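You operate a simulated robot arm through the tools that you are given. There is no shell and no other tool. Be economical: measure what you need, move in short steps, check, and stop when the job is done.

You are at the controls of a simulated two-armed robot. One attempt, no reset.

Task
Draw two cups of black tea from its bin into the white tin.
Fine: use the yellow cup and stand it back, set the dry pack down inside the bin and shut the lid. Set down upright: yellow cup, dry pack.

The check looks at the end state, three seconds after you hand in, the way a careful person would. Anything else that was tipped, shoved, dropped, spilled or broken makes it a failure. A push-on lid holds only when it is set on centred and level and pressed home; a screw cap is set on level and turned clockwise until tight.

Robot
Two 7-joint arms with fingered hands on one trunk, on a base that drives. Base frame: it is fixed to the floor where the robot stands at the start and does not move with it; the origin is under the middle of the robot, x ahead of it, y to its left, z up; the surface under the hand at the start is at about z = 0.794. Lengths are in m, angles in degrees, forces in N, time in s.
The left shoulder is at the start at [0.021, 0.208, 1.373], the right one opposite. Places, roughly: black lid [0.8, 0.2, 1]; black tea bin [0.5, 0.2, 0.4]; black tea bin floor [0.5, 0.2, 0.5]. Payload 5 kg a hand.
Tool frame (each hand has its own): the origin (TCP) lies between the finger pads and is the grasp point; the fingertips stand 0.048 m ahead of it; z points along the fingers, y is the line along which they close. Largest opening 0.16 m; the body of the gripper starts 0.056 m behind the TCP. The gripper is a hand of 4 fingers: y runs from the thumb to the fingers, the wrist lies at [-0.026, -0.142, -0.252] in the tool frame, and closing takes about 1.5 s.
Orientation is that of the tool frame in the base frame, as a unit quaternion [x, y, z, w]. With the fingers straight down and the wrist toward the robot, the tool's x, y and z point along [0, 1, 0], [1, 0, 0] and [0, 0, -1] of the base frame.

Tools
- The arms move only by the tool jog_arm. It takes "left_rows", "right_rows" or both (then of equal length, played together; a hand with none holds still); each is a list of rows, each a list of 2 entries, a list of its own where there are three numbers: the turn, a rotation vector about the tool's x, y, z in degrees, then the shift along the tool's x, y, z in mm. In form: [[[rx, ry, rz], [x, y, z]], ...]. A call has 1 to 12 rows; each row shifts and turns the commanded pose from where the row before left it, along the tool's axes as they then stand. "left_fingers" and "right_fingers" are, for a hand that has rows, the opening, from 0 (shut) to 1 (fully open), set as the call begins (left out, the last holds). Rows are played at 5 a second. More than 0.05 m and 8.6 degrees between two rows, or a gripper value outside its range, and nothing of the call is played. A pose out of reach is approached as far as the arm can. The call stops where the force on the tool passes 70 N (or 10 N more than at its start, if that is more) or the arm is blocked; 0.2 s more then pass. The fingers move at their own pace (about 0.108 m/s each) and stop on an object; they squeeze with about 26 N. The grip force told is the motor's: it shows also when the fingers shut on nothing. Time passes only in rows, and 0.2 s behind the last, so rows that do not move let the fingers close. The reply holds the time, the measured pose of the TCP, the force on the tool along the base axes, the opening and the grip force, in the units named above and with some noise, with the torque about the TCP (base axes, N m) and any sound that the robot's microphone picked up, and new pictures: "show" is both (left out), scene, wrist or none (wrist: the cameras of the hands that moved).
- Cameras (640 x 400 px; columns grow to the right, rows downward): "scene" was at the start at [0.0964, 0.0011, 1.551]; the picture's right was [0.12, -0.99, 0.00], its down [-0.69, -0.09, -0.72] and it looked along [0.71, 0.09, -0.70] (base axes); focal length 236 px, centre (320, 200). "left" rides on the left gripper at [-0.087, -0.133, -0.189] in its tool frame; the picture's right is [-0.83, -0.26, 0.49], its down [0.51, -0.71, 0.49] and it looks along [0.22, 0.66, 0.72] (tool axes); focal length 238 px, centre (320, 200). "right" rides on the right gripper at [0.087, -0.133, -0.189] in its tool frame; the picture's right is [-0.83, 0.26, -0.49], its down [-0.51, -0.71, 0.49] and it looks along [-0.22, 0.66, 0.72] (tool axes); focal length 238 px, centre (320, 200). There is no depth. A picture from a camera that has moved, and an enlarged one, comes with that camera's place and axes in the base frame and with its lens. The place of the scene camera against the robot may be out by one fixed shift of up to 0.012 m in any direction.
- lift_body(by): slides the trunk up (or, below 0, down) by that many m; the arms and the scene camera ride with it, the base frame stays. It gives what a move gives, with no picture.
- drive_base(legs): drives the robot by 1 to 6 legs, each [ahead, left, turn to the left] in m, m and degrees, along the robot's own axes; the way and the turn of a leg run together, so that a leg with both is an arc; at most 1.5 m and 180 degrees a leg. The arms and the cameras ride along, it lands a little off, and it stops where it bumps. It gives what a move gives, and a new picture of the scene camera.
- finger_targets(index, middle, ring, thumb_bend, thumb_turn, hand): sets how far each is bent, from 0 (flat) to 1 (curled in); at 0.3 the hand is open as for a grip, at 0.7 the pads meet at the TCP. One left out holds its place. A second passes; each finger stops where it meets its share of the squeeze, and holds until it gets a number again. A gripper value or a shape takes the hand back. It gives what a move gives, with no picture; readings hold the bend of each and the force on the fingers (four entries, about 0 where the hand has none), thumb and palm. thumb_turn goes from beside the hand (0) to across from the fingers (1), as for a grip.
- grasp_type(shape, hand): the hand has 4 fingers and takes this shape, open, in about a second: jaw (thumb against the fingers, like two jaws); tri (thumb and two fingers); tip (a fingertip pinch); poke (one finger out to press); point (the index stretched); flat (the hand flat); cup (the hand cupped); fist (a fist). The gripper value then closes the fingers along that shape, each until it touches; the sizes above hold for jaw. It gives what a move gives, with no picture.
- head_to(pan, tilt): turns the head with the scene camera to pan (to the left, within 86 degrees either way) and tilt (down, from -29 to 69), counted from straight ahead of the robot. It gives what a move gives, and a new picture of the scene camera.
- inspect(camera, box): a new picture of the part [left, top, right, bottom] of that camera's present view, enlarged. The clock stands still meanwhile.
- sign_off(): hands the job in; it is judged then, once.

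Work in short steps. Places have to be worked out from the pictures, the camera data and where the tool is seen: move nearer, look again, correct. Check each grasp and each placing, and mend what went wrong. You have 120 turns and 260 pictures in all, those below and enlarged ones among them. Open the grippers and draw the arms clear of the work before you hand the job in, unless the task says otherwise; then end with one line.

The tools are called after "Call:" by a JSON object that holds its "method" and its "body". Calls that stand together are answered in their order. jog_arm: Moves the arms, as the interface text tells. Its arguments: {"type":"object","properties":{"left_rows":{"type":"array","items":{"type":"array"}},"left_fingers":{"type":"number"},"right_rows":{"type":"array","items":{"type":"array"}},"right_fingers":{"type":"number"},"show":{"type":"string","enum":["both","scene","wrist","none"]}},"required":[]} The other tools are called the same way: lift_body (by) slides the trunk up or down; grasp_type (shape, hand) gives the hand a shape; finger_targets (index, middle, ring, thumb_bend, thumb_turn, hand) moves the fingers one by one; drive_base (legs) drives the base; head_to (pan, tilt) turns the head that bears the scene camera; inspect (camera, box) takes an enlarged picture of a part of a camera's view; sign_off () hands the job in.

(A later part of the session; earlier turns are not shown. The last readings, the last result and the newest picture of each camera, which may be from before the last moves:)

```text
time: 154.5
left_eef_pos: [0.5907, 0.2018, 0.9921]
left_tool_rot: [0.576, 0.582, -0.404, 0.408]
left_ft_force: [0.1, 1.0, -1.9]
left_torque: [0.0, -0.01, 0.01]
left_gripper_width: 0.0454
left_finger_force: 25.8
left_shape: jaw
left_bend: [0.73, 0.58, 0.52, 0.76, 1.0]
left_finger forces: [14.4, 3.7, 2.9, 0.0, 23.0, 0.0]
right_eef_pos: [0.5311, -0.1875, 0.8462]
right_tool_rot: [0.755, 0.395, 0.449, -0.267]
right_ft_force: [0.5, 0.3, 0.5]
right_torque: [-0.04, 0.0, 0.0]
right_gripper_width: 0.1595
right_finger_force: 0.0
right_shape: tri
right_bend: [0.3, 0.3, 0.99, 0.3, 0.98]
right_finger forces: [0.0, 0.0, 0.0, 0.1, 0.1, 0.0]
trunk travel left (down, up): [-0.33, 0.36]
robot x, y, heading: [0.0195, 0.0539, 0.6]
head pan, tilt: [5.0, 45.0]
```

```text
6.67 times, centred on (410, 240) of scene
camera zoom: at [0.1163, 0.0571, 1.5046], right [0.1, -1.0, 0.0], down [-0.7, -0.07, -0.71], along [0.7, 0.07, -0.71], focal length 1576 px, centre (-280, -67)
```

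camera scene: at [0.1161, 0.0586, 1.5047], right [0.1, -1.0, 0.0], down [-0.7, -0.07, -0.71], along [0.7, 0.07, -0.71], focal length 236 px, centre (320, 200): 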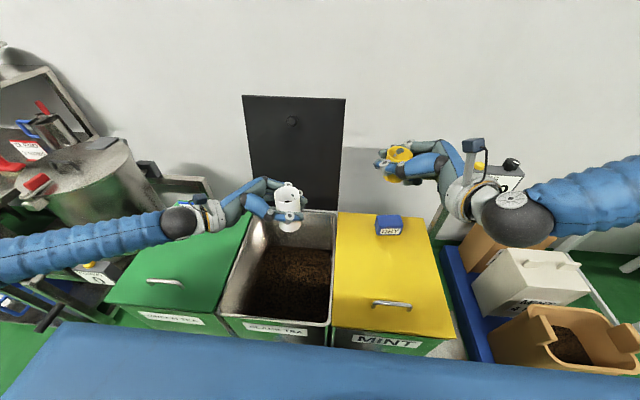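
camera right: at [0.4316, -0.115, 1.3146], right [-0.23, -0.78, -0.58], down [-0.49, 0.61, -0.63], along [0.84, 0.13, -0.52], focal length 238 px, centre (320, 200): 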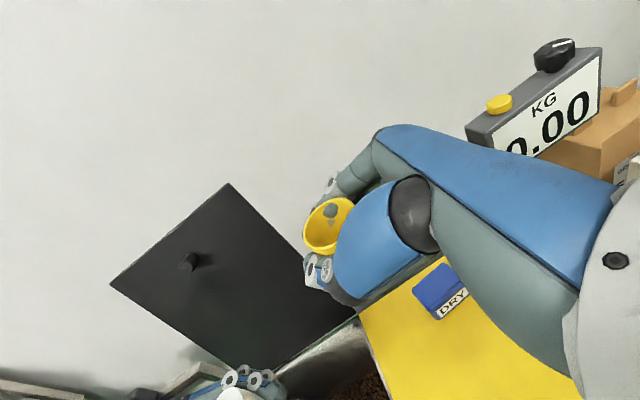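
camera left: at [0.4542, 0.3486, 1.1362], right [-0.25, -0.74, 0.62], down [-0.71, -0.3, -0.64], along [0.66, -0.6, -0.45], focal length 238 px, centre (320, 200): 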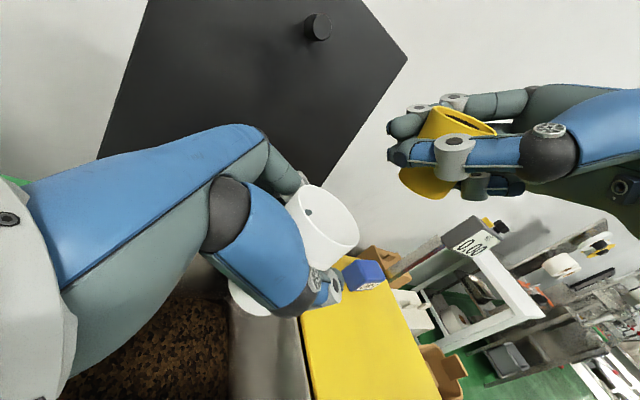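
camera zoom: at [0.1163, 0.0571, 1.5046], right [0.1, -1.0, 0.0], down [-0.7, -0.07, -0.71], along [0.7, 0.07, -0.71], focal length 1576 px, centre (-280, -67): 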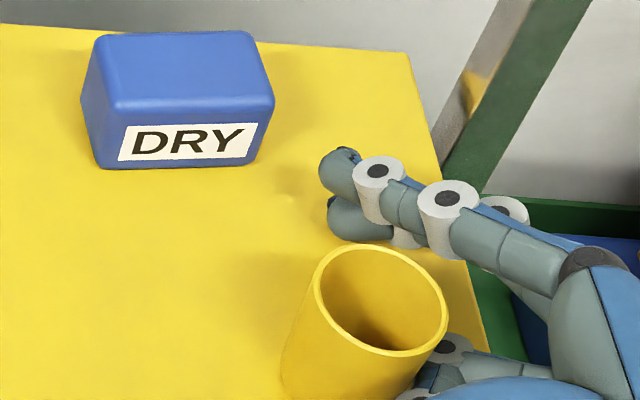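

The cup stands upright and free. I withdraw the right hand straight back, then up.

Call:
{"method": "jog_arm", "body": {"right_rows": [[[0, 0, 0], [-10, 1, -37]], [[0, 0, 0], [-10, 1, -37]], [[0, 0, 0], [-10, 1, -37]], [[0, 0, 0], [-10, 1, -37]], [[0, 0, 0], [40, 0, -20]], [[0, 0, 0], [40, 0, -20]], [[0, 0, 0], [40, 0, -20]], [[0, 0, 0], [40, 0, -20]], [[0, 0, 0], [40, 0, -20]], [[0, 0, 0], [40, 0, -20]]]}}

Call:
{"method": "inspect", "body": {"camera": "scene", "box": [310, 180, 470, 300]}}

```text
time: 156.7
left_eef_pos: [0.5891, 0.2035, 0.9925]
left_tool_rot: [0.575, 0.582, -0.405, 0.409]
left_ft_force: [0.0, -0.2, -1.6]
left_torque: [-0.05, -0.02, 0.04]
left_gripper_width: 0.0455
left_finger_force: 25.6
left_shape: jaw
left_bend: [0.73, 0.58, 0.52, 0.76, 1.0]
left_finger forces: [14.4, 3.8, 2.9, 0.1, 22.9, 0.0]
right_eef_pos: [0.4884, -0.3522, 1.1298]
right_tool_rot: [0.755, 0.395, 0.45, -0.268]
right_ft_force: [-1.4, 1.5, -0.1]
right_torque: [-0.03, -0.01, -0.09]
right_gripper_width: 0.1595
right_finger_force: 0.1
right_shape: tri
right_bend: [0.3, 0.3, 0.99, 0.3, 0.97]
right_finger forces: [0.0, 0.1, 0.0, 0.0, 0.0, 0.0]
right hand out of reach, approached as far as the arm can: row 8, 9, 10
trunk travel left (down, up): [-0.33, 0.36]
robot x, y, heading: [0.0181, 0.0578, 0.2]
head pan, tilt: [5.0, 45.0]
camera scene: at [0.1153, 0.0588, 1.5047], right [0.1, -1.0, 0.0], down [-0.7, -0.07, -0.71], along [0.7, 0.07, -0.71], focal length 236 px, centre (320, 200)
camera right: at [0.3135, -0.3927, 1.298], right [-0.25, -0.81, -0.54], down [-0.51, 0.58, -0.64], along [0.83, 0.11, -0.55], focal length 238 px, centre (320, 200)
```

scene: 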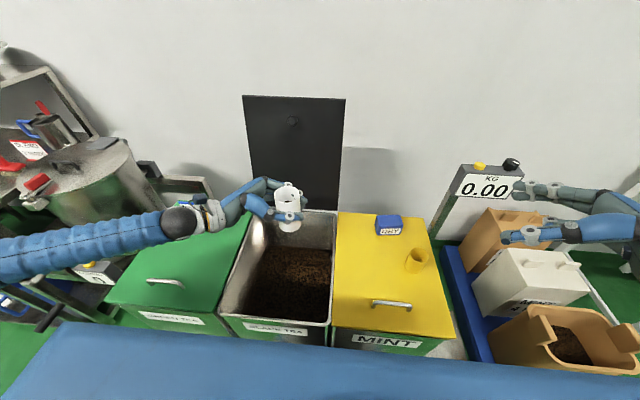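
right: 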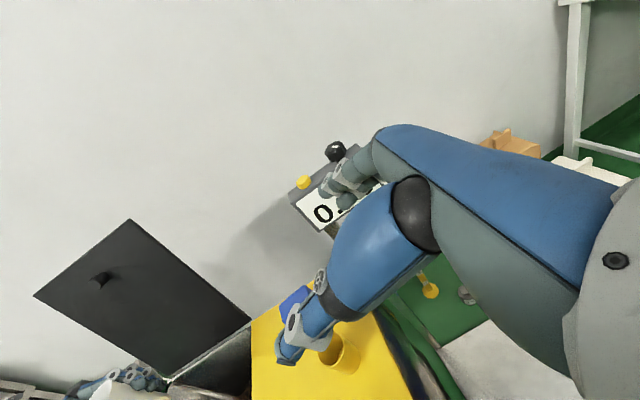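

```text
3.33 times, centred on (390, 240) of scene
camera zoom: at [0.1153, 0.0588, 1.5047], right [0.1, -1.0, 0.0], down [-0.7, -0.07, -0.71], along [0.7, 0.07, -0.71], focal length 788 px, centre (87, 67)
```

zoom: 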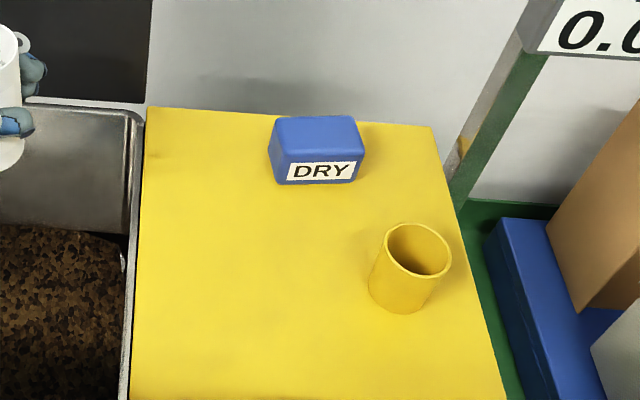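

Cup upright, lid clean. Now the left hand returns the tin to its place on the yellow lid.

Call:
{"method": "jog_arm", "body": {"left_rows": [[[0, 0, 0], [-14.1, -4.7, 38.7]], [[0, 0, 0], [-14.1, -4.7, 38.7]], [[0, 0, 0], [-14.1, -4.7, 38.7]], [[0, 0, 0], [-14.1, -4.7, 38.7]], [[0, 0, 0], [-14.1, -4.7, 38.7]], [[0, 0, 0], [-14.1, -4.7, 38.7]], [[0, 0, 0], [29.8, 0, 10.8]], [[0, 0, 0], [29.8, 0, 10.8]], [[0, 0, 0], [29.8, 0, 10.8]], [[0, 0, 0], [0, 0, 0]]]}}

Call:
{"method": "inspect", "body": {"camera": "scene", "box": [250, 170, 450, 310]}}

```text
time: 158.9
left_eef_pos: [0.564, -0.0479, 0.8955]
left_tool_rot: [0.576, 0.582, -0.404, 0.408]
left_ft_force: [-0.8, 0.2, -0.7]
left_torque: [-0.05, -0.03, -0.01]
left_gripper_width: 0.0454
left_finger_force: 26.5
left_shape: jaw
left_bend: [0.73, 0.58, 0.52, 0.76, 1.0]
left_finger forces: [14.3, 3.5, 2.9, 0.1, 22.9, 0.0]
right_eef_pos: [0.4902, -0.354, 1.1267]
right_tool_rot: [0.755, 0.395, 0.45, -0.267]
right_ft_force: [0.1, -0.8, 0.0]
right_torque: [0.01, 0.01, -0.01]
right_gripper_width: 0.1596
right_finger_force: 0.1
right_shape: tri
right_bend: [0.3, 0.3, 0.99, 0.3, 0.97]
right_finger forces: [0.0, 0.0, 0.1, 0.1, 0.1, 0.0]
trunk travel left (down, up): [-0.33, 0.36]
robot x, y, heading: [0.0199, 0.0628, 0.6]
head pan, tilt: [5.0, 45.0]
camera scene: at [0.1161, 0.0566, 1.5047], right [0.1, -1.0, 0.0], down [-0.7, -0.07, -0.71], along [0.7, 0.07, -0.71], focal length 236 px, centre (320, 200)
camera left: at [0.4293, 0.0991, 1.0428], right [-0.25, -0.74, 0.62], down [-0.71, -0.3, -0.64], along [0.66, -0.6, -0.45], focal length 238 px, centre (320, 200)
```

scene: 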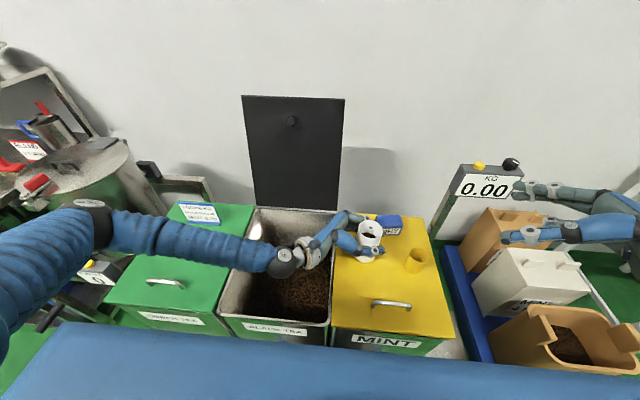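
left: 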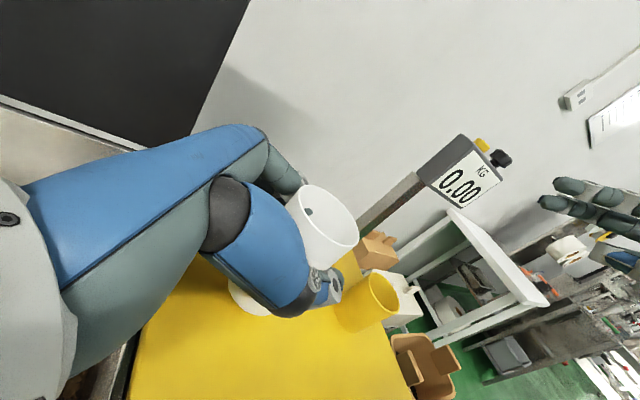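

```text
2.86 times, centred on (350, 240) of scene
camera zoom: at [0.1161, 0.0566, 1.5047], right [0.1, -1.0, 0.0], down [-0.7, -0.07, -0.71], along [0.7, 0.07, -0.71], focal length 676 px, centre (234, 86)
```

zoom: 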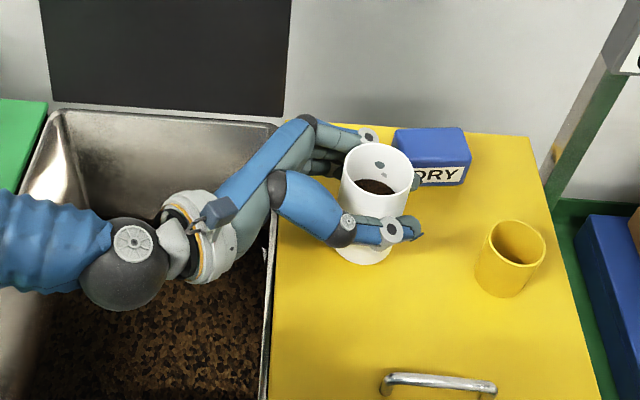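

The tin is over its place, with tea visible inside. I lower it to contact.

Call:
{"method": "jog_arm", "body": {"left_rows": [[[0, 0, 0], [6.5, 0, 2.4]], [[0, 0, 0], [6, 0, 2.2]], [[0, 0, 0], [0, 0, 0]]], "show": "none"}}

Call:
{"method": "jog_arm", "body": {"left_rows": [[[0, 0, 0], [3, 0, 1.1]], [[0, 0, 0], [0, 0, 0]]], "show": "none"}}

```text
time: 159.7
left_eef_pos: [0.5647, -0.0462, 0.8841]
left_tool_rot: [0.575, 0.582, -0.404, 0.408]
left_ft_force: [-0.2, -0.4, -1.6]
left_torque: [0.01, 0.0, 0.0]
left_gripper_width: 0.0453
left_finger_force: 25.9
left_shape: jaw
left_bend: [0.73, 0.58, 0.52, 0.76, 1.0]
left_finger forces: [14.3, 3.7, 3.0, 0.0, 22.9, 0.1]
right_eef_pos: [0.4892, -0.355, 1.1281]
right_tool_rot: [0.754, 0.396, 0.451, -0.268]
right_ft_force: [-0.6, -0.5, 1.0]
right_torque: [0.03, 0.0, 0.04]
right_gripper_width: 0.1595
right_finger_force: 0.0
right_shape: tri
right_bend: [0.3, 0.3, 0.99, 0.3, 0.97]
right_finger forces: [0.0, 0.0, 0.0, 0.0, 0.1, 0.0]
trunk travel left (down, up): [-0.33, 0.36]
robot x, y, heading: [0.0199, 0.0581, 0.6]
head pan, tilt: [5.0, 45.0]
```

```text
time: 160.3
left_eef_pos: [0.5632, -0.0473, 0.8789]
left_tool_rot: [0.576, 0.582, -0.404, 0.408]
left_ft_force: [-0.2, -0.1, -0.8]
left_torque: [0.03, -0.02, -0.02]
left_gripper_width: 0.0453
left_finger_force: 26.7
left_shape: jaw
left_bend: [0.73, 0.58, 0.52, 0.76, 1.0]
left_finger forces: [14.3, 3.7, 2.8, 0.1, 22.9, 0.0]
right_eef_pos: [0.4899, -0.3542, 1.1281]
right_tool_rot: [0.755, 0.395, 0.45, -0.268]
right_ft_force: [0.6, -0.4, 0.4]
right_torque: [0.01, 0.0, 0.01]
right_gripper_width: 0.1599
right_finger_force: 0.0
right_shape: tri
right_bend: [0.3, 0.3, 0.99, 0.3, 0.97]
right_finger forces: [0.0, 0.0, 0.0, 0.0, 0.1, 0.0]
trunk travel left (down, up): [-0.33, 0.36]
robot x, y, heading: [0.0195, 0.0581, 0.5]
head pan, tilt: [5.0, 45.0]
```

Just short of contact; 2 mm steps now.

Call:
{"method": "jog_arm", "body": {"left_rows": [[[0, 0, 0], [2, 0, 0.7]], [[0, 0, 0], [0, 0, 0]]], "show": "none"}}

Call:
{"method": "inspect", "body": {"camera": "scene", "box": [310, 200, 410, 270]}}

```text
time: 160.9
left_eef_pos: [0.5636, -0.0466, 0.8788]
left_tool_rot: [0.576, 0.582, -0.404, 0.408]
left_ft_force: [-0.3, 0.8, 3.2]
left_torque: [-0.05, -0.05, -0.01]
left_gripper_width: 0.0451
left_finger_force: 25.9
left_shape: jaw
left_bend: [0.74, 0.58, 0.52, 0.76, 1.0]
left_finger forces: [14.0, 3.8, 2.9, 0.1, 23.3, 0.0]
right_eef_pos: [0.4892, -0.3544, 1.1283]
right_tool_rot: [0.755, 0.395, 0.45, -0.268]
right_ft_force: [-0.1, -0.2, 0.1]
right_torque: [-0.02, 0.0, 0.0]
right_gripper_width: 0.1598
right_finger_force: 0.1
right_shape: tri
right_bend: [0.3, 0.3, 0.99, 0.3, 0.97]
right_finger forces: [0.0, 0.0, 0.1, 0.0, 0.0, 0.1]
trunk travel left (down, up): [-0.33, 0.36]
robot x, y, heading: [0.0224, 0.0594, 0.5]
head pan, tilt: [5.0, 45.0]
```

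```text
5.71 times, centred on (360, 235) of scene
camera zoom: at [0.116, 0.057, 1.5047], right [0.1, -1.0, 0.0], down [-0.7, -0.07, -0.71], along [0.7, 0.07, -0.71], focal length 1351 px, centre (91, 0)
```

zoom: 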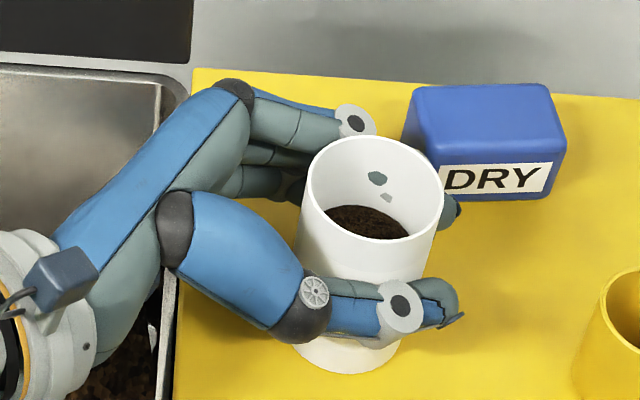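

Light contact, tin level. I open the left hand (not fully, to spare the pack) and check.

Call:
{"method": "jog_arm", "body": {"left_rows": [[[0, 0, 0], [0, 0, 0]], [[0, 0, 0], [0, 0, 0]], [[0, 0, 0], [0, 0, 0]], [[0, 0, 0], [0, 0, 0]]], "left_fingers": 0.75, "show": "none"}}

Call:
{"method": "inspect", "body": {"camera": "scene", "box": [310, 200, 410, 270]}}

```text
time: 161.9
left_eef_pos: [0.5631, -0.0477, 0.8771]
left_tool_rot: [0.575, 0.582, -0.405, 0.408]
left_ft_force: [-0.5, 0.7, 0.3]
left_torque: [-0.01, -0.01, 0.02]
left_gripper_width: 0.1196
left_finger_force: 0.1
left_shape: jaw
left_bend: [0.26, 0.36, 0.34, 0.55, 0.99]
left_finger forces: [0.1, 0.0, 0.0, 0.0, 0.0, 0.0]
right_eef_pos: [0.4889, -0.3533, 1.1269]
right_tool_rot: [0.754, 0.396, 0.45, -0.268]
right_ft_force: [0.5, 0.1, 0.3]
right_torque: [0.01, 0.01, -0.01]
right_gripper_width: 0.1599
right_finger_force: 0.0
right_shape: tri
right_bend: [0.3, 0.3, 0.99, 0.3, 0.97]
right_finger forces: [0.0, 0.1, 0.0, 0.1, 0.1, 0.1]
trunk travel left (down, up): [-0.33, 0.36]
robot x, y, heading: [0.0212, 0.0555, 0.5]
head pan, tilt: [5.0, 45.0]
```

```text
5.71 times, centred on (360, 235) of scene
camera zoom: at [0.1162, 0.0569, 1.5046], right [0.1, -1.0, 0.0], down [-0.7, -0.07, -0.71], along [0.7, 0.07, -0.71], focal length 1351 px, centre (91, 0)
```

zoom: 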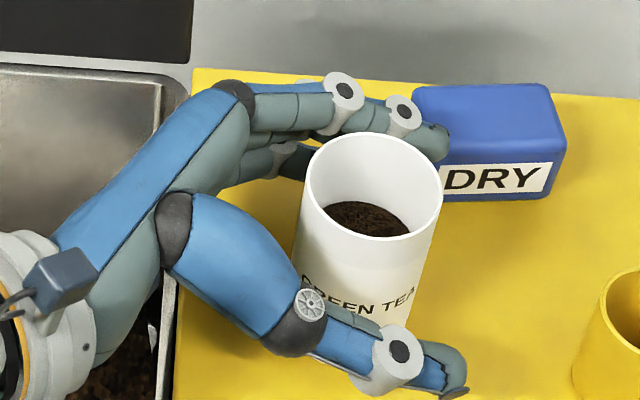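

The tin stands free. I withdraw the left hand straight to the left, then up.

Call:
{"method": "jog_arm", "body": {"left_rows": [[[0, 0, 0], [11, 0, -34]], [[0, 0, 0], [11, 0, -34]], [[0, 0, 0], [10, 0, -37]], [[0, 0, 0], [8, 0, -37]], [[0, 0, 0], [-15, 0, -42]], [[0, 0, 0], [-15, 0, -42]], [[0, 0, 0], [-30, 0, -30]], [[0, 0, 0], [-30, 0, -30]], [[0, 0, 0], [-30, 0, -30]], [[0, 0, 0], [0, 0, 0]]], "left_fingers": 0.8}}

Call:
{"method": "inspect", "body": {"camera": "scene", "box": [290, 180, 450, 300]}}

```text
time: 164.1
left_eef_pos: [0.5618, 0.2227, 1.059]
left_tool_rot: [0.575, 0.583, -0.404, 0.409]
left_ft_force: [-0.7, 0.2, -0.2]
left_torque: [0.01, 0.02, -0.03]
left_gripper_width: 0.1275
left_finger_force: 0.1
left_shape: jaw
left_bend: [0.26, 0.34, 0.32, 0.51, 0.99]
left_finger forces: [0.1, 0.0, 0.1, 0.0, 0.0, 0.0]
right_eef_pos: [0.4898, -0.3547, 1.1264]
right_tool_rot: [0.755, 0.395, 0.45, -0.268]
right_ft_force: [0.5, -0.3, -0.7]
right_torque: [0.07, -0.03, 0.04]
right_gripper_width: 0.1599
right_finger_force: 0.1
right_shape: tri
right_bend: [0.3, 0.3, 0.99, 0.3, 0.97]
right_finger forces: [0.0, 0.1, 0.0, 0.1, 0.0, 0.0]
trunk travel left (down, up): [-0.33, 0.36]
robot x, y, heading: [0.0218, 0.0572, 0.2]
head pan, tilt: [5.0, 45.0]
camera scene: at [0.1172, 0.0568, 1.5045], right [0.1, -1.0, 0.0], down [-0.7, -0.07, -0.71], along [0.7, 0.07, -0.71], focal length 236 px, centre (320, 200)
camera left: at [0.4271, 0.3701, 1.2065], right [-0.25, -0.74, 0.62], down [-0.71, -0.3, -0.64], along [0.66, -0.6, -0.45], focal length 238 px, centre (320, 200)
```

scene: 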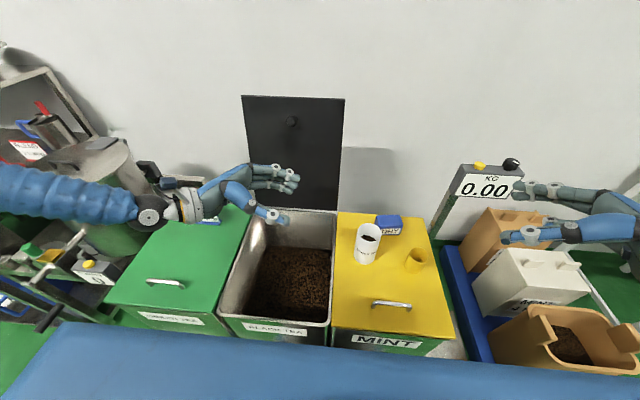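
left: 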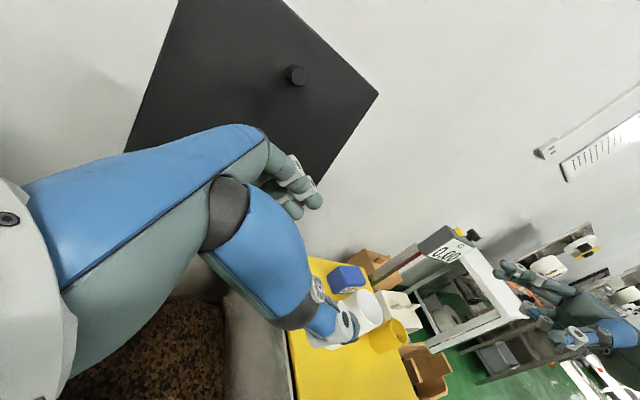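

```text
3.33 times, centred on (370, 240) of scene
camera zoom: at [0.1172, 0.0568, 1.5045], right [0.1, -1.0, 0.0], down [-0.7, -0.07, -0.71], along [0.7, 0.07, -0.71], focal length 788 px, centre (153, 67)
```

zoom: 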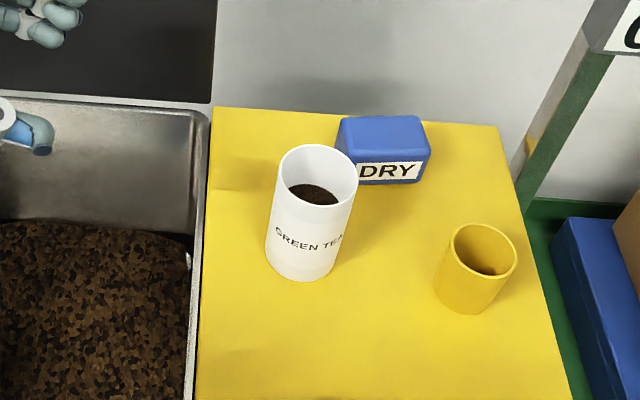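

Tin and cup stand upright. Next the pack: it is about 9 × 5.5 × 6 cm at (0.684, -0.137), yawed ~13°. I set the right hand to jaw, turn it tool-down with that yaw, and clear the left hand away.

Call:
{"method": "grasp_type", "body": {"hand": "right", "shape": "jaw"}}

Call:
{"method": "jog_arm", "body": {"right_rows": [[[3.9, -6.35, -2.24], [0, 0, 0]], [[3.64, -6.35, -2.65], [0, 0, 0]], [[3.32, -6.35, -3.04], [0, 0, 0]], [[2.96, -6.35, -3.39], [0, 0, 0]], [[2.57, -6.35, -3.7], [0, 0, 0]], [[2.15, -6.35, -3.95], [0, 0, 0]], [[1.69, -6.35, -4.17], [0, 0, 0]], [[1.23, -6.35, -4.33], [0, 0, 0]], [[0.73, -6.35, -4.44], [0, 0, 0]], [[0.24, -6.35, -4.49], [0, 0, 0]], [[0, 0, 0], [0, 0, 0]]], "left_rows": [[[0, 0, 0], [-4.4, 0, -22.9]], [[0, 0, 0], [-4.4, 0, -22.9]], [[0, 0, 0], [-4.4, 0, -22.9]], [[0, 0, 0], [-4.4, 0, -22.9]], [[0, 0, 0], [-4.4, 0, -22.9]], [[0, 0, 0], [-4.4, 0, -22.9]], [[0, 0, 0], [-4.4, 0, -22.9]], [[0, 0, 0], [-4.4, 0, -22.9]], [[0, 0, 0], [-4.4, 0, -22.9]], [[0, 0, 0], [-4.4, 0, -22.9]], [[0, 0, 0], [0, 0, 0]]], "show": "scene"}}

```text
time: 165.0
left_eef_pos: [0.5616, 0.2237, 1.0594]
left_tool_rot: [0.575, 0.582, -0.404, 0.409]
left_ft_force: [0.6, 0.1, 0.1]
left_torque: [-0.02, 0.0, -0.03]
left_gripper_width: 0.1281
left_finger_force: 0.1
left_shape: jaw
left_bend: [0.26, 0.34, 0.32, 0.51, 0.99]
left_finger forces: [0.0, 0.2, 0.0, 0.0, 0.1, 0.0]
right_eef_pos: [0.4898, -0.3538, 1.1274]
right_tool_rot: [0.755, 0.396, 0.45, -0.268]
right_ft_force: [0.7, 0.1, 0.2]
right_torque: [-0.01, -0.02, -0.03]
right_gripper_width: 0.1599
right_finger_force: 0.0
right_shape: jaw
right_bend: [0.3, 0.3, 0.3, 0.3, 0.97]
right_finger forces: [0.1, 0.0, 0.0, 0.0, 0.0, 0.0]
trunk travel left (down, up): [-0.33, 0.36]
robot x, y, heading: [0.0203, 0.0557, 0.5]
head pan, tilt: [5.0, 45.0]
```

```text
time: 167.4
left_eef_pos: [0.5582, 0.4225, 1.1805]
left_tool_rot: [0.576, 0.582, -0.404, 0.409]
left_ft_force: [0.4, 0.6, 0.1]
left_torque: [0.01, 0.01, -0.05]
left_gripper_width: 0.1279
left_finger_force: 0.1
left_shape: jaw
left_bend: [0.26, 0.34, 0.32, 0.51, 0.99]
left_finger forces: [0.0, 0.0, 0.0, 0.1, 0.0, 0.1]
right_eef_pos: [0.4915, -0.3534, 1.1274]
right_tool_rot: [0.63, 0.776, -0.007, -0.022]
right_ft_force: [0.2, -0.3, 0.7]
right_torque: [0.05, 0.01, -0.01]
right_gripper_width: 0.1596
right_finger_force: 0.0
right_shape: jaw
right_bend: [0.3, 0.3, 0.3, 0.3, 0.97]
right_finger forces: [0.0, 0.0, 0.0, 0.0, 0.0, 0.0]
trunk travel left (down, up): [-0.33, 0.36]
robot x, y, heading: [0.0195, 0.06, 0.7]
head pan, tilt: [5.0, 45.0]
camera scene: at [0.1164, 0.0565, 1.5046], right [0.1, -1.0, 0.0], down [-0.7, -0.07, -0.71], along [0.7, 0.07, -0.71], focal length 236 px, centre (320, 200)
```

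scene: 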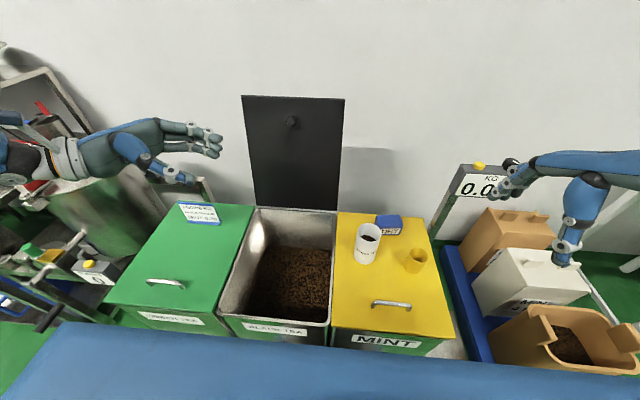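

Tool now points down with the right yaw. I move above the pack.

Call:
{"method": "jog_arm", "body": {"right_rows": [[[0, 0, 0], [24.1, 34, 17.4]], [[0, 0, 0], [24.1, 34, 17.4]], [[0, 0, 0], [24.1, 34, 17.4]], [[0, 0, 0], [24.1, 34, 17.4]], [[0, 0, 0], [24.1, 34, 17.4]], [[0, 0, 0], [24.1, 34, 17.4]], [[0, 0, 0], [24.1, 34, 17.4]], [[0, 0, 0], [0, 0, 0]]]}}

Call:
{"method": "inspect", "body": {"camera": "scene", "box": [310, 150, 470, 270]}}

Call:
{"method": "inspect", "body": {"camera": "right", "box": [180, 160, 420, 400]}}

```text
time: 169.2
left_eef_pos: [0.5566, 0.4226, 1.1807]
left_tool_rot: [0.576, 0.581, -0.405, 0.408]
left_ft_force: [-0.2, -1.3, -0.4]
left_torque: [0.05, -0.01, 0.07]
left_gripper_width: 0.1279
left_finger_force: 0.0
left_shape: jaw
left_bend: [0.26, 0.34, 0.32, 0.51, 0.99]
left_finger forces: [0.0, 0.0, 0.0, 0.0, 0.0, 0.0]
right_eef_pos: [0.6827, -0.1365, 1.0013]
right_tool_rot: [0.63, 0.776, -0.006, -0.022]
right_ft_force: [-0.9, 0.3, 0.9]
right_torque: [0.03, -0.1, 0.01]
right_gripper_width: 0.1601
right_finger_force: 0.1
right_shape: jaw
right_bend: [0.3, 0.3, 0.3, 0.3, 0.97]
right_finger forces: [0.0, 0.0, 0.1, 0.0, 0.1, 0.1]
trunk travel left (down, up): [-0.33, 0.36]
robot x, y, heading: [0.021, 0.0592, 0.5]
head pan, tilt: [5.0, 45.0]
camera scene: at [0.1152, 0.0566, 1.5048], right [0.1, -1.0, 0.0], down [-0.7, -0.07, -0.71], along [0.7, 0.07, -0.71], focal length 236 px, centre (320, 200)
camera right: at [0.5424, -0.083, 1.1969], right [0.44, -0.77, 0.45], down [-0.61, -0.63, -0.48], along [0.66, -0.06, -0.75], focal length 238 px, centre (320, 200)
```

scene: 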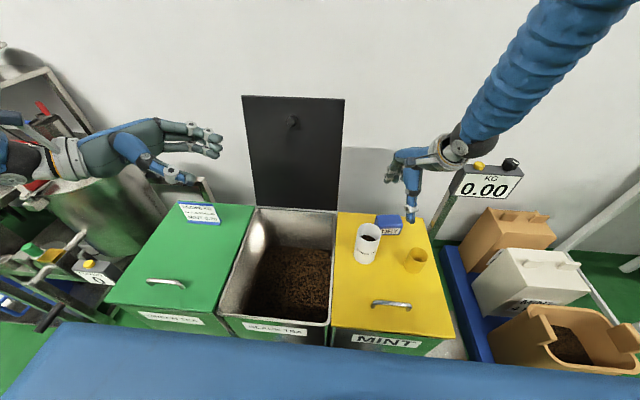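
right: 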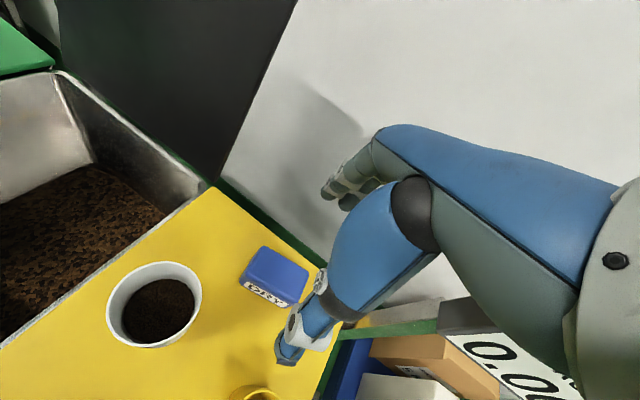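

```text
3.33 times, centred on (390, 210) of scene
camera zoom: at [0.1152, 0.0566, 1.5048], right [0.1, -1.0, 0.0], down [-0.7, -0.07, -0.71], along [0.7, 0.07, -0.71], focal length 788 px, centre (87, 167)
```

zoom: 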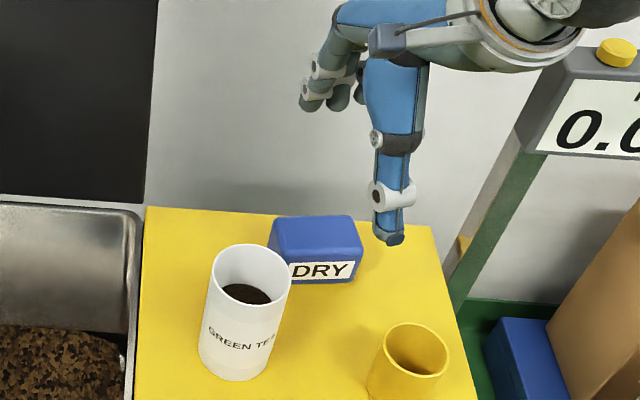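

```text
1.67 times, centred on (300, 280) of right
camera zoom: at [0.5424, -0.083, 1.1969], right [0.44, -0.77, 0.45], down [-0.61, -0.63, -0.48], along [0.66, -0.06, -0.75], focal length 397 px, centre (353, 67)
```

zoom: 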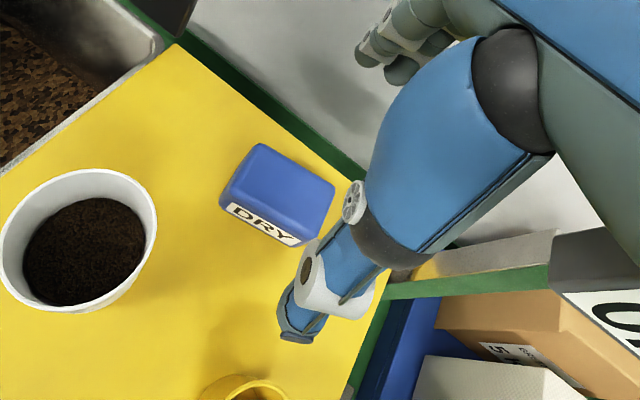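

Hand is over the pack with the tin and cup clear of the thumb. I lower to grip height.

Call:
{"method": "jog_arm", "body": {"right_rows": [[[0, 0, 0], [0, 2.4, 37]], [[0, 0, 0], [0, 2.4, 37]], [[0, 0, 0], [0, 2.4, 37]], [[0, 0, 0], [0, 2.4, 36]], [[0, 0, 0], [0, 0, 0]]]}}

Call:
{"method": "inspect", "body": {"camera": "scene", "box": [330, 170, 450, 270]}}

```text
time: 170.4
left_eef_pos: [0.5564, 0.4236, 1.1795]
left_tool_rot: [0.576, 0.582, -0.404, 0.408]
left_ft_force: [-0.7, 0.2, -0.4]
left_torque: [0.04, 0.01, 0.02]
left_gripper_width: 0.1277
left_finger_force: 0.1
left_shape: jaw
left_bend: [0.26, 0.34, 0.32, 0.51, 0.99]
left_finger forces: [0.0, 0.0, 0.1, 0.0, 0.0, 0.1]
right_eef_pos: [0.6867, -0.1313, 0.8554]
right_tool_rot: [0.63, 0.776, -0.006, -0.022]
right_ft_force: [0.0, -0.3, -0.2]
right_torque: [-0.01, -0.01, 0.0]
right_gripper_width: 0.1601
right_finger_force: 0.0
right_shape: jaw
right_bend: [0.3, 0.3, 0.3, 0.3, 0.97]
right_finger forces: [0.1, 0.1, 0.0, 0.0, 0.0, 0.0]
trunk travel left (down, up): [-0.33, 0.36]
robot x, y, heading: [0.0192, 0.0574, 0.7]
head pan, tilt: [5.0, 45.0]
camera scene: at [0.1156, 0.0575, 1.5047], right [0.1, -1.0, 0.0], down [-0.7, -0.07, -0.71], along [0.7, 0.07, -0.71], focal length 236 px, centre (320, 200)
camera right: at [0.5468, -0.0766, 1.0511], right [0.44, -0.77, 0.45], down [-0.61, -0.63, -0.48], along [0.66, -0.07, -0.75], focal length 238 px, centre (320, 200)
```

scene: 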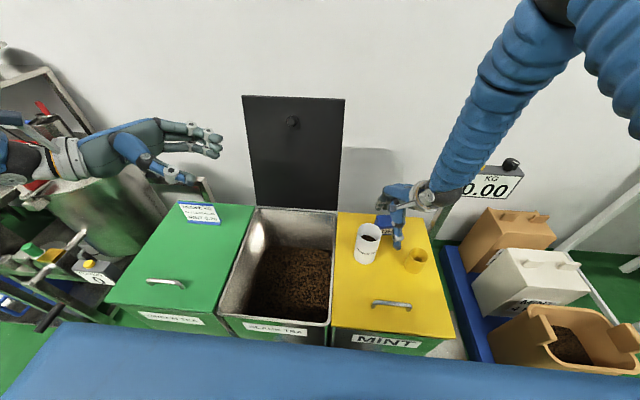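
right: 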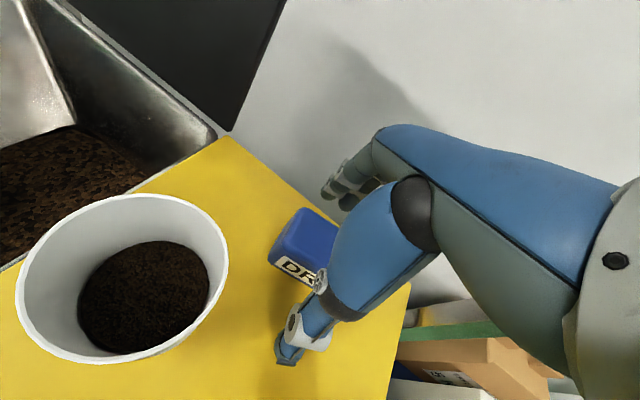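

```text
4.00 times, centred on (390, 220) of scene
camera zoom: at [0.1156, 0.0575, 1.5047], right [0.1, -1.0, 0.0], down [-0.7, -0.07, -0.71], along [0.7, 0.07, -0.71], focal length 946 px, centre (40, 120)
```

zoom: 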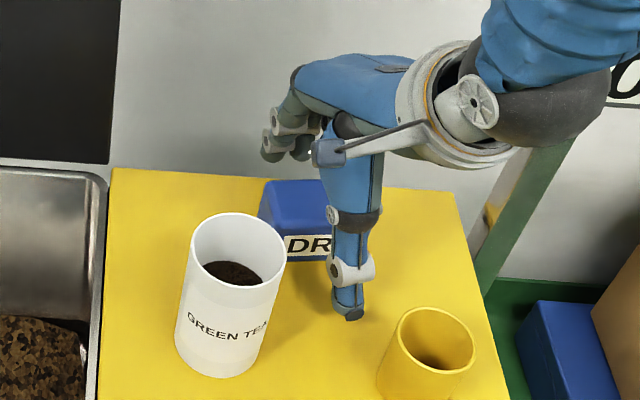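

The thumb is slightly right of the pack's middle; I shift 8 mm left, lower 3 mm and close.

Call:
{"method": "jog_arm", "body": {"right_rows": [[[0, 0, 0], [8, 0, 3]], [[0, 0, 0], [0, 0, 0]]], "show": "none"}}

Call:
{"method": "jog_arm", "body": {"right_rows": [[[0, 0, 0], [0, 0, 0]], [[0, 0, 0], [0, 0, 0]], [[0, 0, 0], [0, 0, 0]], [[0, 0, 0], [0, 0, 0]], [[0, 0, 0], [0, 0, 0]], [[0, 0, 0], [0, 0, 0]], [[0, 0, 0], [0, 0, 0]], [[0, 0, 0], [0, 0, 0]]], "right_fingers": 0, "show": "wrist"}}

Call:
{"method": "inspect", "body": {"camera": "scene", "box": [330, 170, 450, 270]}}

```text
time: 171.0
left_eef_pos: [0.5585, 0.4231, 1.1802]
left_tool_rot: [0.576, 0.581, -0.404, 0.409]
left_ft_force: [0.6, -0.4, 0.8]
left_torque: [0.02, -0.01, -0.04]
left_gripper_width: 0.1279
left_finger_force: 0.0
left_shape: jaw
left_bend: [0.26, 0.34, 0.32, 0.51, 0.99]
left_finger forces: [0.0, 0.1, 0.0, 0.0, 0.0, 0.0]
right_eef_pos: [0.686, -0.122, 0.8517]
right_tool_rot: [0.63, 0.776, -0.006, -0.022]
right_ft_force: [0.0, -0.6, -0.5]
right_torque: [0.04, -0.01, 0.02]
right_gripper_width: 0.1598
right_finger_force: 0.0
right_shape: jaw
right_bend: [0.3, 0.3, 0.3, 0.3, 0.97]
right_finger forces: [0.0, 0.0, 0.1, 0.1, 0.0, 0.0]
trunk travel left (down, up): [-0.33, 0.36]
robot x, y, heading: [0.0206, 0.0593, 0.4]
head pan, tilt: [5.0, 45.0]
```

```text
time: 172.8
left_eef_pos: [0.558, 0.4236, 1.1801]
left_tool_rot: [0.577, 0.582, -0.404, 0.408]
left_ft_force: [0.1, -0.4, 0.1]
left_torque: [0.0, -0.02, 0.02]
left_gripper_width: 0.1276
left_finger_force: 0.1
left_shape: jaw
left_bend: [0.26, 0.34, 0.32, 0.51, 0.99]
left_finger forces: [0.1, 0.0, 0.1, 0.0, 0.0, 0.1]
right_eef_pos: [0.6848, -0.1232, 0.8514]
right_tool_rot: [0.63, 0.776, -0.007, -0.023]
right_ft_force: [0.2, 0.0, 0.6]
right_torque: [-0.02, 0.02, 0.02]
right_gripper_width: 0.0512
right_finger_force: 26.0
right_shape: jaw
right_bend: [0.74, 0.55, 0.55, 0.74, 1.0]
right_finger forces: [13.0, 7.0, 3.0, 0.1, 23.2, 0.0]
trunk travel left (down, up): [-0.33, 0.36]
robot x, y, heading: [0.0219, 0.0573, 0.8]
head pan, tilt: [5.0, 45.0]
camera right: at [0.5453, -0.0687, 1.048], right [0.44, -0.77, 0.45], down [-0.61, -0.63, -0.48], along [0.65, -0.06, -0.75], focal length 238 px, centre (320, 200)
```

right: 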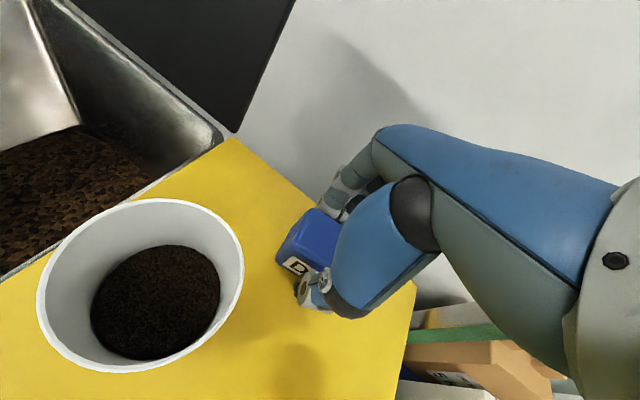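

```text
4.00 times, centred on (390, 220) of scene
camera zoom: at [0.1165, 0.0572, 1.5046], right [0.1, -1.0, 0.0], down [-0.7, -0.07, -0.71], along [0.7, 0.07, -0.71], focal length 946 px, centre (40, 120)
```

zoom: 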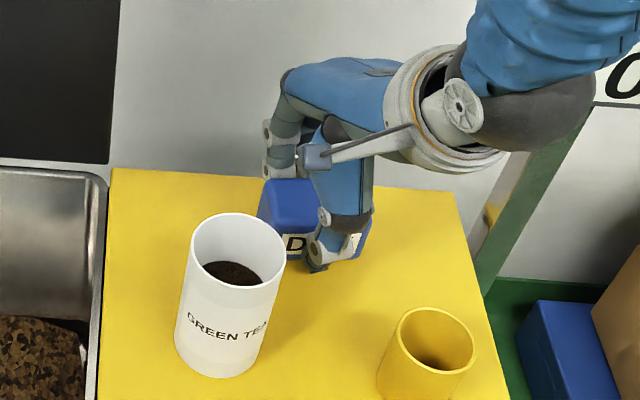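

The pack is held squarely. I lift it and carry it left over the bin.

Call:
{"method": "jog_arm", "body": {"right_rows": [[[0, 0, 0], [0, 0, -40]], [[0, 0, 0], [0, 0, -40]], [[0, 0, 0], [0, 0, -40]], [[0, 0, 0], [0, 0, -40]], [[0, 0, 0], [0, 0, -40]], [[0, 0, 0], [42.3, -7, 1.3]], [[0, 0, 0], [42.3, -7, 1.3]], [[0, 0, 0], [42.3, -7, 1.3]], [[0, 0, 0], [42.3, -7, 1.3]], [[0, 0, 0], [42.3, -7, 1.3]], [[0, 0, 0], [42.3, -7, 1.3]], [[0, 0, 0], [42.3, -7, 1.3]]]}}

```text
time: 175.4
left_eef_pos: [0.5573, 0.4247, 1.1792]
left_tool_rot: [0.575, 0.582, -0.404, 0.409]
left_ft_force: [-0.5, 0.5, 0.3]
left_torque: [-0.07, 0.02, -0.02]
left_gripper_width: 0.1282
left_finger_force: 0.1
left_shape: jaw
left_bend: [0.26, 0.34, 0.32, 0.51, 0.99]
left_finger forces: [0.0, 0.0, 0.0, 0.1, 0.0, 0.0]
right_eef_pos: [0.5855, 0.1531, 1.051]
right_tool_rot: [0.625, 0.78, -0.008, -0.018]
right_ft_force: [-0.4, -2.0, -2.7]
right_torque: [0.26, 0.04, -0.12]
right_gripper_width: 0.0511
right_finger_force: 25.9
right_shape: jaw
right_bend: [0.74, 0.55, 0.55, 0.74, 1.0]
right_finger forces: [13.2, 6.7, 3.0, 0.0, 23.0, 0.0]
trunk travel left (down, up): [-0.33, 0.36]
robot x, y, heading: [0.0232, 0.0604, 0.8]
head pan, tilt: [5.0, 45.0]
camera scene: at [0.1159, 0.0589, 1.5046], right [0.1, -1.0, 0.0], down [-0.7, -0.07, -0.71], along [0.7, 0.07, -0.71], focal length 236 px, centre (320, 200)
camera right: at [0.4432, 0.207, 1.2467], right [0.45, -0.76, 0.46], down [-0.6, -0.64, -0.47], along [0.66, -0.06, -0.75], focal length 238 px, centre (320, 200)
```

scene: 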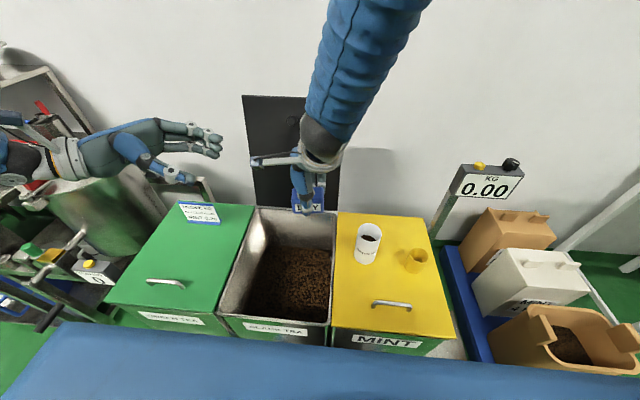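
right: 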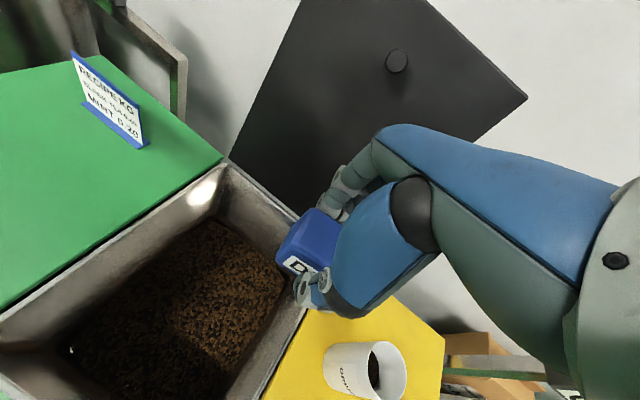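

The pack is over the bin. I shift to the bin's middle and lower toward the tea.

Call:
{"method": "jog_arm", "body": {"right_rows": [[[0, 0, 0], [46, 8, 0]], [[0, 0, 0], [0, 0, 40]], [[0, 0, 0], [0, 0, 40]], [[0, 0, 0], [0, 0, 40]], [[0, 0, 0], [0, 0, 40]], [[0, 0, 0], [0, 0, 40]], [[0, 0, 0], [0, 0, 40]], [[0, 0, 0], [0, 0, 40]], [[0, 0, 0], [0, 0, 40]], [[0, 0, 0], [0, 0, 40]], [[0, 0, 0], [0, 0, 30]], [[0, 0, 0], [0, 0, 0]]]}}

Call:
{"method": "inspect", "body": {"camera": "scene", "box": [190, 130, 450, 310]}}

```text
time: 178.0
left_eef_pos: [0.5575, 0.4235, 1.18]
left_tool_rot: [0.575, 0.582, -0.405, 0.408]
left_ft_force: [-0.1, -0.2, 0.0]
left_torque: [0.0, 0.01, 0.01]
left_gripper_width: 0.1279
left_finger_force: 0.1
left_shape: jaw
left_bend: [0.26, 0.34, 0.32, 0.51, 0.99]
left_finger forces: [0.1, 0.1, 0.0, 0.0, 0.0, 0.0]
right_eef_pos: [0.566, 0.2064, 0.6641]
right_tool_rot: [0.63, 0.776, -0.007, -0.022]
right_ft_force: [0.8, -0.2, -1.8]
right_torque: [-0.01, -0.06, 0.0]
right_gripper_width: 0.0507
right_finger_force: 25.5
right_shape: jaw
right_bend: [0.74, 0.55, 0.56, 0.74, 1.0]
right_finger forces: [13.1, 6.8, 3.0, 0.0, 22.8, 0.0]
trunk travel left (down, up): [-0.33, 0.36]
robot x, y, heading: [0.0201, 0.0563, 0.7]
head pan, tilt: [5.0, 45.0]
camera scene: at [0.1161, 0.0574, 1.5047], right [0.1, -1.0, 0.0], down [-0.7, -0.07, -0.71], along [0.7, 0.07, -0.71], focal length 236 px, centre (320, 200)
camera right: at [0.4264, 0.2603, 0.8599], right [0.44, -0.77, 0.45], down [-0.61, -0.63, -0.48], along [0.66, -0.07, -0.75], focal length 238 px, centre (320, 200)
```

scene: 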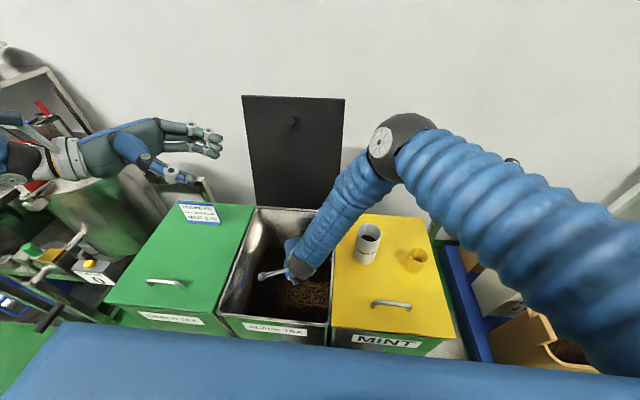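
right: 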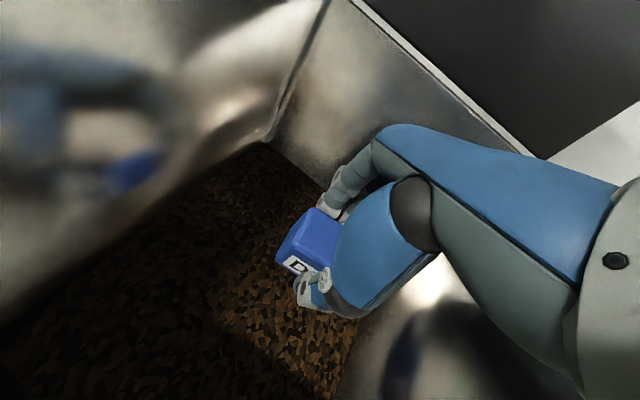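

```text
2.22 times, centred on (320, 220) of scene
camera zoom: at [0.1161, 0.0574, 1.5047], right [0.1, -1.0, 0.0], down [-0.7, -0.07, -0.71], along [0.7, 0.07, -0.71], focal length 525 px, centre (320, 156)
```

zoom: 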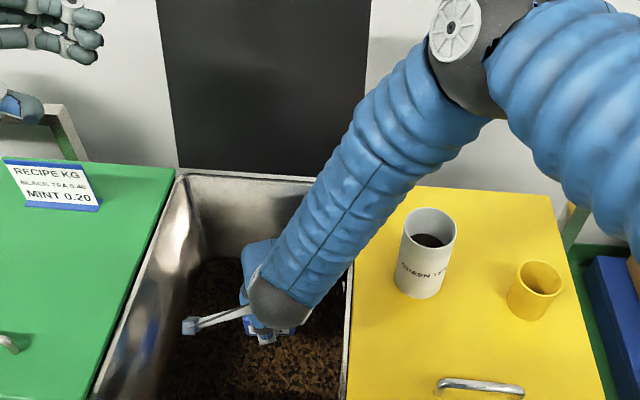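

I lower further toward the surface, watching force.

Call:
{"method": "jog_arm", "body": {"right_rows": [[[0, 0, 0], [0, 0, 20]], [[0, 0, 0], [0, 0, 20]], [[0, 0, 0], [0, 0, 20]], [[0, 0, 0], [0, 0, 0]]], "show": "none"}}

Call:
{"method": "inspect", "body": {"camera": "right", "box": [220, 160, 420, 350]}}

```text
time: 179.0
left_eef_pos: [0.5575, 0.4226, 1.1797]
left_tool_rot: [0.575, 0.582, -0.404, 0.408]
left_ft_force: [0.0, -0.4, 0.3]
left_torque: [0.0, -0.02, 0.03]
left_gripper_width: 0.128
left_finger_force: 0.0
left_shape: jaw
left_bend: [0.26, 0.34, 0.32, 0.51, 0.99]
left_finger forces: [0.0, 0.1, 0.0, 0.0, 0.1, 0.0]
right_eef_pos: [0.5642, 0.2068, 0.6038]
right_tool_rot: [0.63, 0.776, -0.006, -0.022]
right_ft_force: [-1.0, -0.8, -1.9]
right_torque: [0.01, 0.0, -0.01]
right_gripper_width: 0.0509
right_finger_force: 25.9
right_shape: jaw
right_bend: [0.74, 0.55, 0.56, 0.74, 1.0]
right_finger forces: [13.0, 6.7, 3.0, 0.0, 22.8, 0.1]
trunk travel left (down, up): [-0.33, 0.36]
robot x, y, heading: [0.019, 0.0562, 0.6]
head pan, tilt: [5.0, 45.0]
```

```text
2.11 times, centred on (320, 255) of right
camera zoom: at [0.4241, 0.261, 0.7998], right [0.44, -0.77, 0.45], down [-0.61, -0.63, -0.48], along [0.66, -0.06, -0.75], focal length 502 px, centre (320, 84)
```

zoom: 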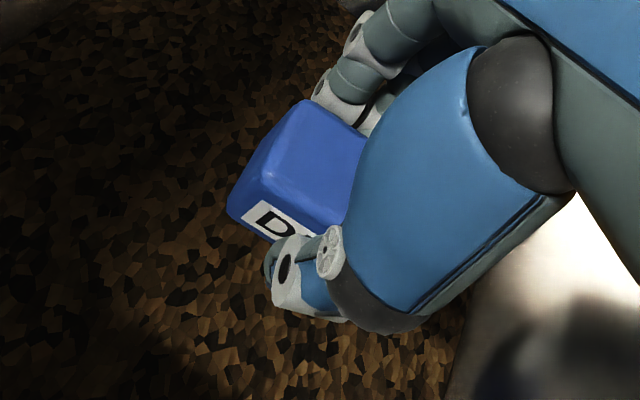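

Still above. Small steps down now.

Call:
{"method": "jog_arm", "body": {"right_rows": [[[0, 0, 0], [0, 0, 6]], [[0, 0, 0], [0, 0, 6]], [[0, 0, 0], [0, 0, 0]]], "show": "none"}}

Call:
{"method": "jog_arm", "body": {"right_rows": [[[0, 0, 0], [0, 0, 6]], [[0, 0, 0], [0, 0, 6]], [[0, 0, 0], [0, 0, 0]]], "show": "none"}}

Call:
{"method": "inspect", "body": {"camera": "right", "box": [220, 160, 420, 350]}}

```text
time: 179.8
left_eef_pos: [0.5571, 0.4242, 1.1799]
left_tool_rot: [0.576, 0.582, -0.404, 0.409]
left_ft_force: [0.4, -0.5, 0.8]
left_torque: [0.05, 0.0, 0.05]
left_gripper_width: 0.1278
left_finger_force: 0.0
left_shape: jaw
left_bend: [0.26, 0.34, 0.32, 0.51, 0.99]
left_finger forces: [0.1, 0.0, 0.0, 0.1, 0.0, 0.0]
right_eef_pos: [0.5629, 0.2074, 0.5925]
right_tool_rot: [0.631, 0.776, -0.007, -0.022]
right_ft_force: [-0.6, -0.1, -1.9]
right_torque: [0.02, -0.04, 0.01]
right_gripper_width: 0.0506
right_finger_force: 25.5
right_shape: jaw
right_bend: [0.74, 0.55, 0.56, 0.74, 1.0]
right_finger forces: [13.0, 6.8, 2.9, 0.0, 22.8, 0.0]
trunk travel left (down, up): [-0.33, 0.36]
robot x, y, heading: [0.0231, 0.057, 0.7]
head pan, tilt: [5.0, 45.0]
```

```text
time: 180.6
left_eef_pos: [0.5578, 0.4234, 1.1795]
left_tool_rot: [0.575, 0.581, -0.405, 0.409]
left_ft_force: [-0.6, 0.6, 0.5]
left_torque: [-0.02, 0.01, -0.01]
left_gripper_width: 0.1282
left_finger_force: 0.1
left_shape: jaw
left_bend: [0.26, 0.34, 0.32, 0.51, 0.99]
left_finger forces: [0.0, 0.0, 0.0, 0.0, 0.0, 0.0]
right_eef_pos: [0.5629, 0.2073, 0.5799]
right_tool_rot: [0.63, 0.776, -0.006, -0.023]
right_ft_force: [0.6, 0.3, -1.1]
right_torque: [0.0, 0.02, 0.02]
right_gripper_width: 0.0505
right_finger_force: 26.3
right_shape: jaw
right_bend: [0.74, 0.55, 0.56, 0.74, 1.0]
right_finger forces: [13.0, 6.8, 2.9, 0.0, 22.7, 0.0]
trunk travel left (down, up): [-0.33, 0.36]
robot x, y, heading: [0.0189, 0.0569, 0.6]
head pan, tilt: [5.0, 45.0]
```

```text
2.11 times, centred on (320, 255) of right
camera zoom: at [0.423, 0.262, 0.7763], right [0.44, -0.77, 0.45], down [-0.61, -0.63, -0.48], along [0.66, -0.07, -0.75], focal length 502 px, centre (320, 84)
```

zoom: 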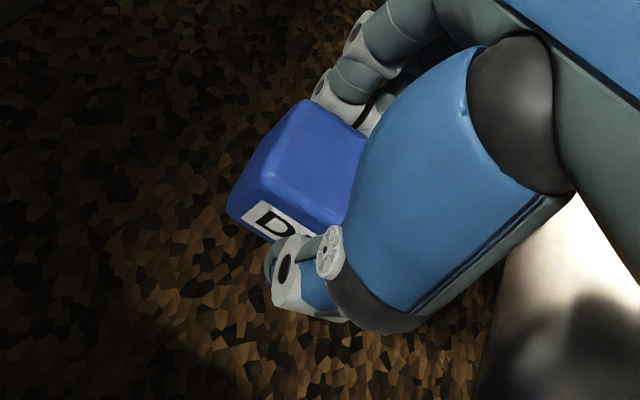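

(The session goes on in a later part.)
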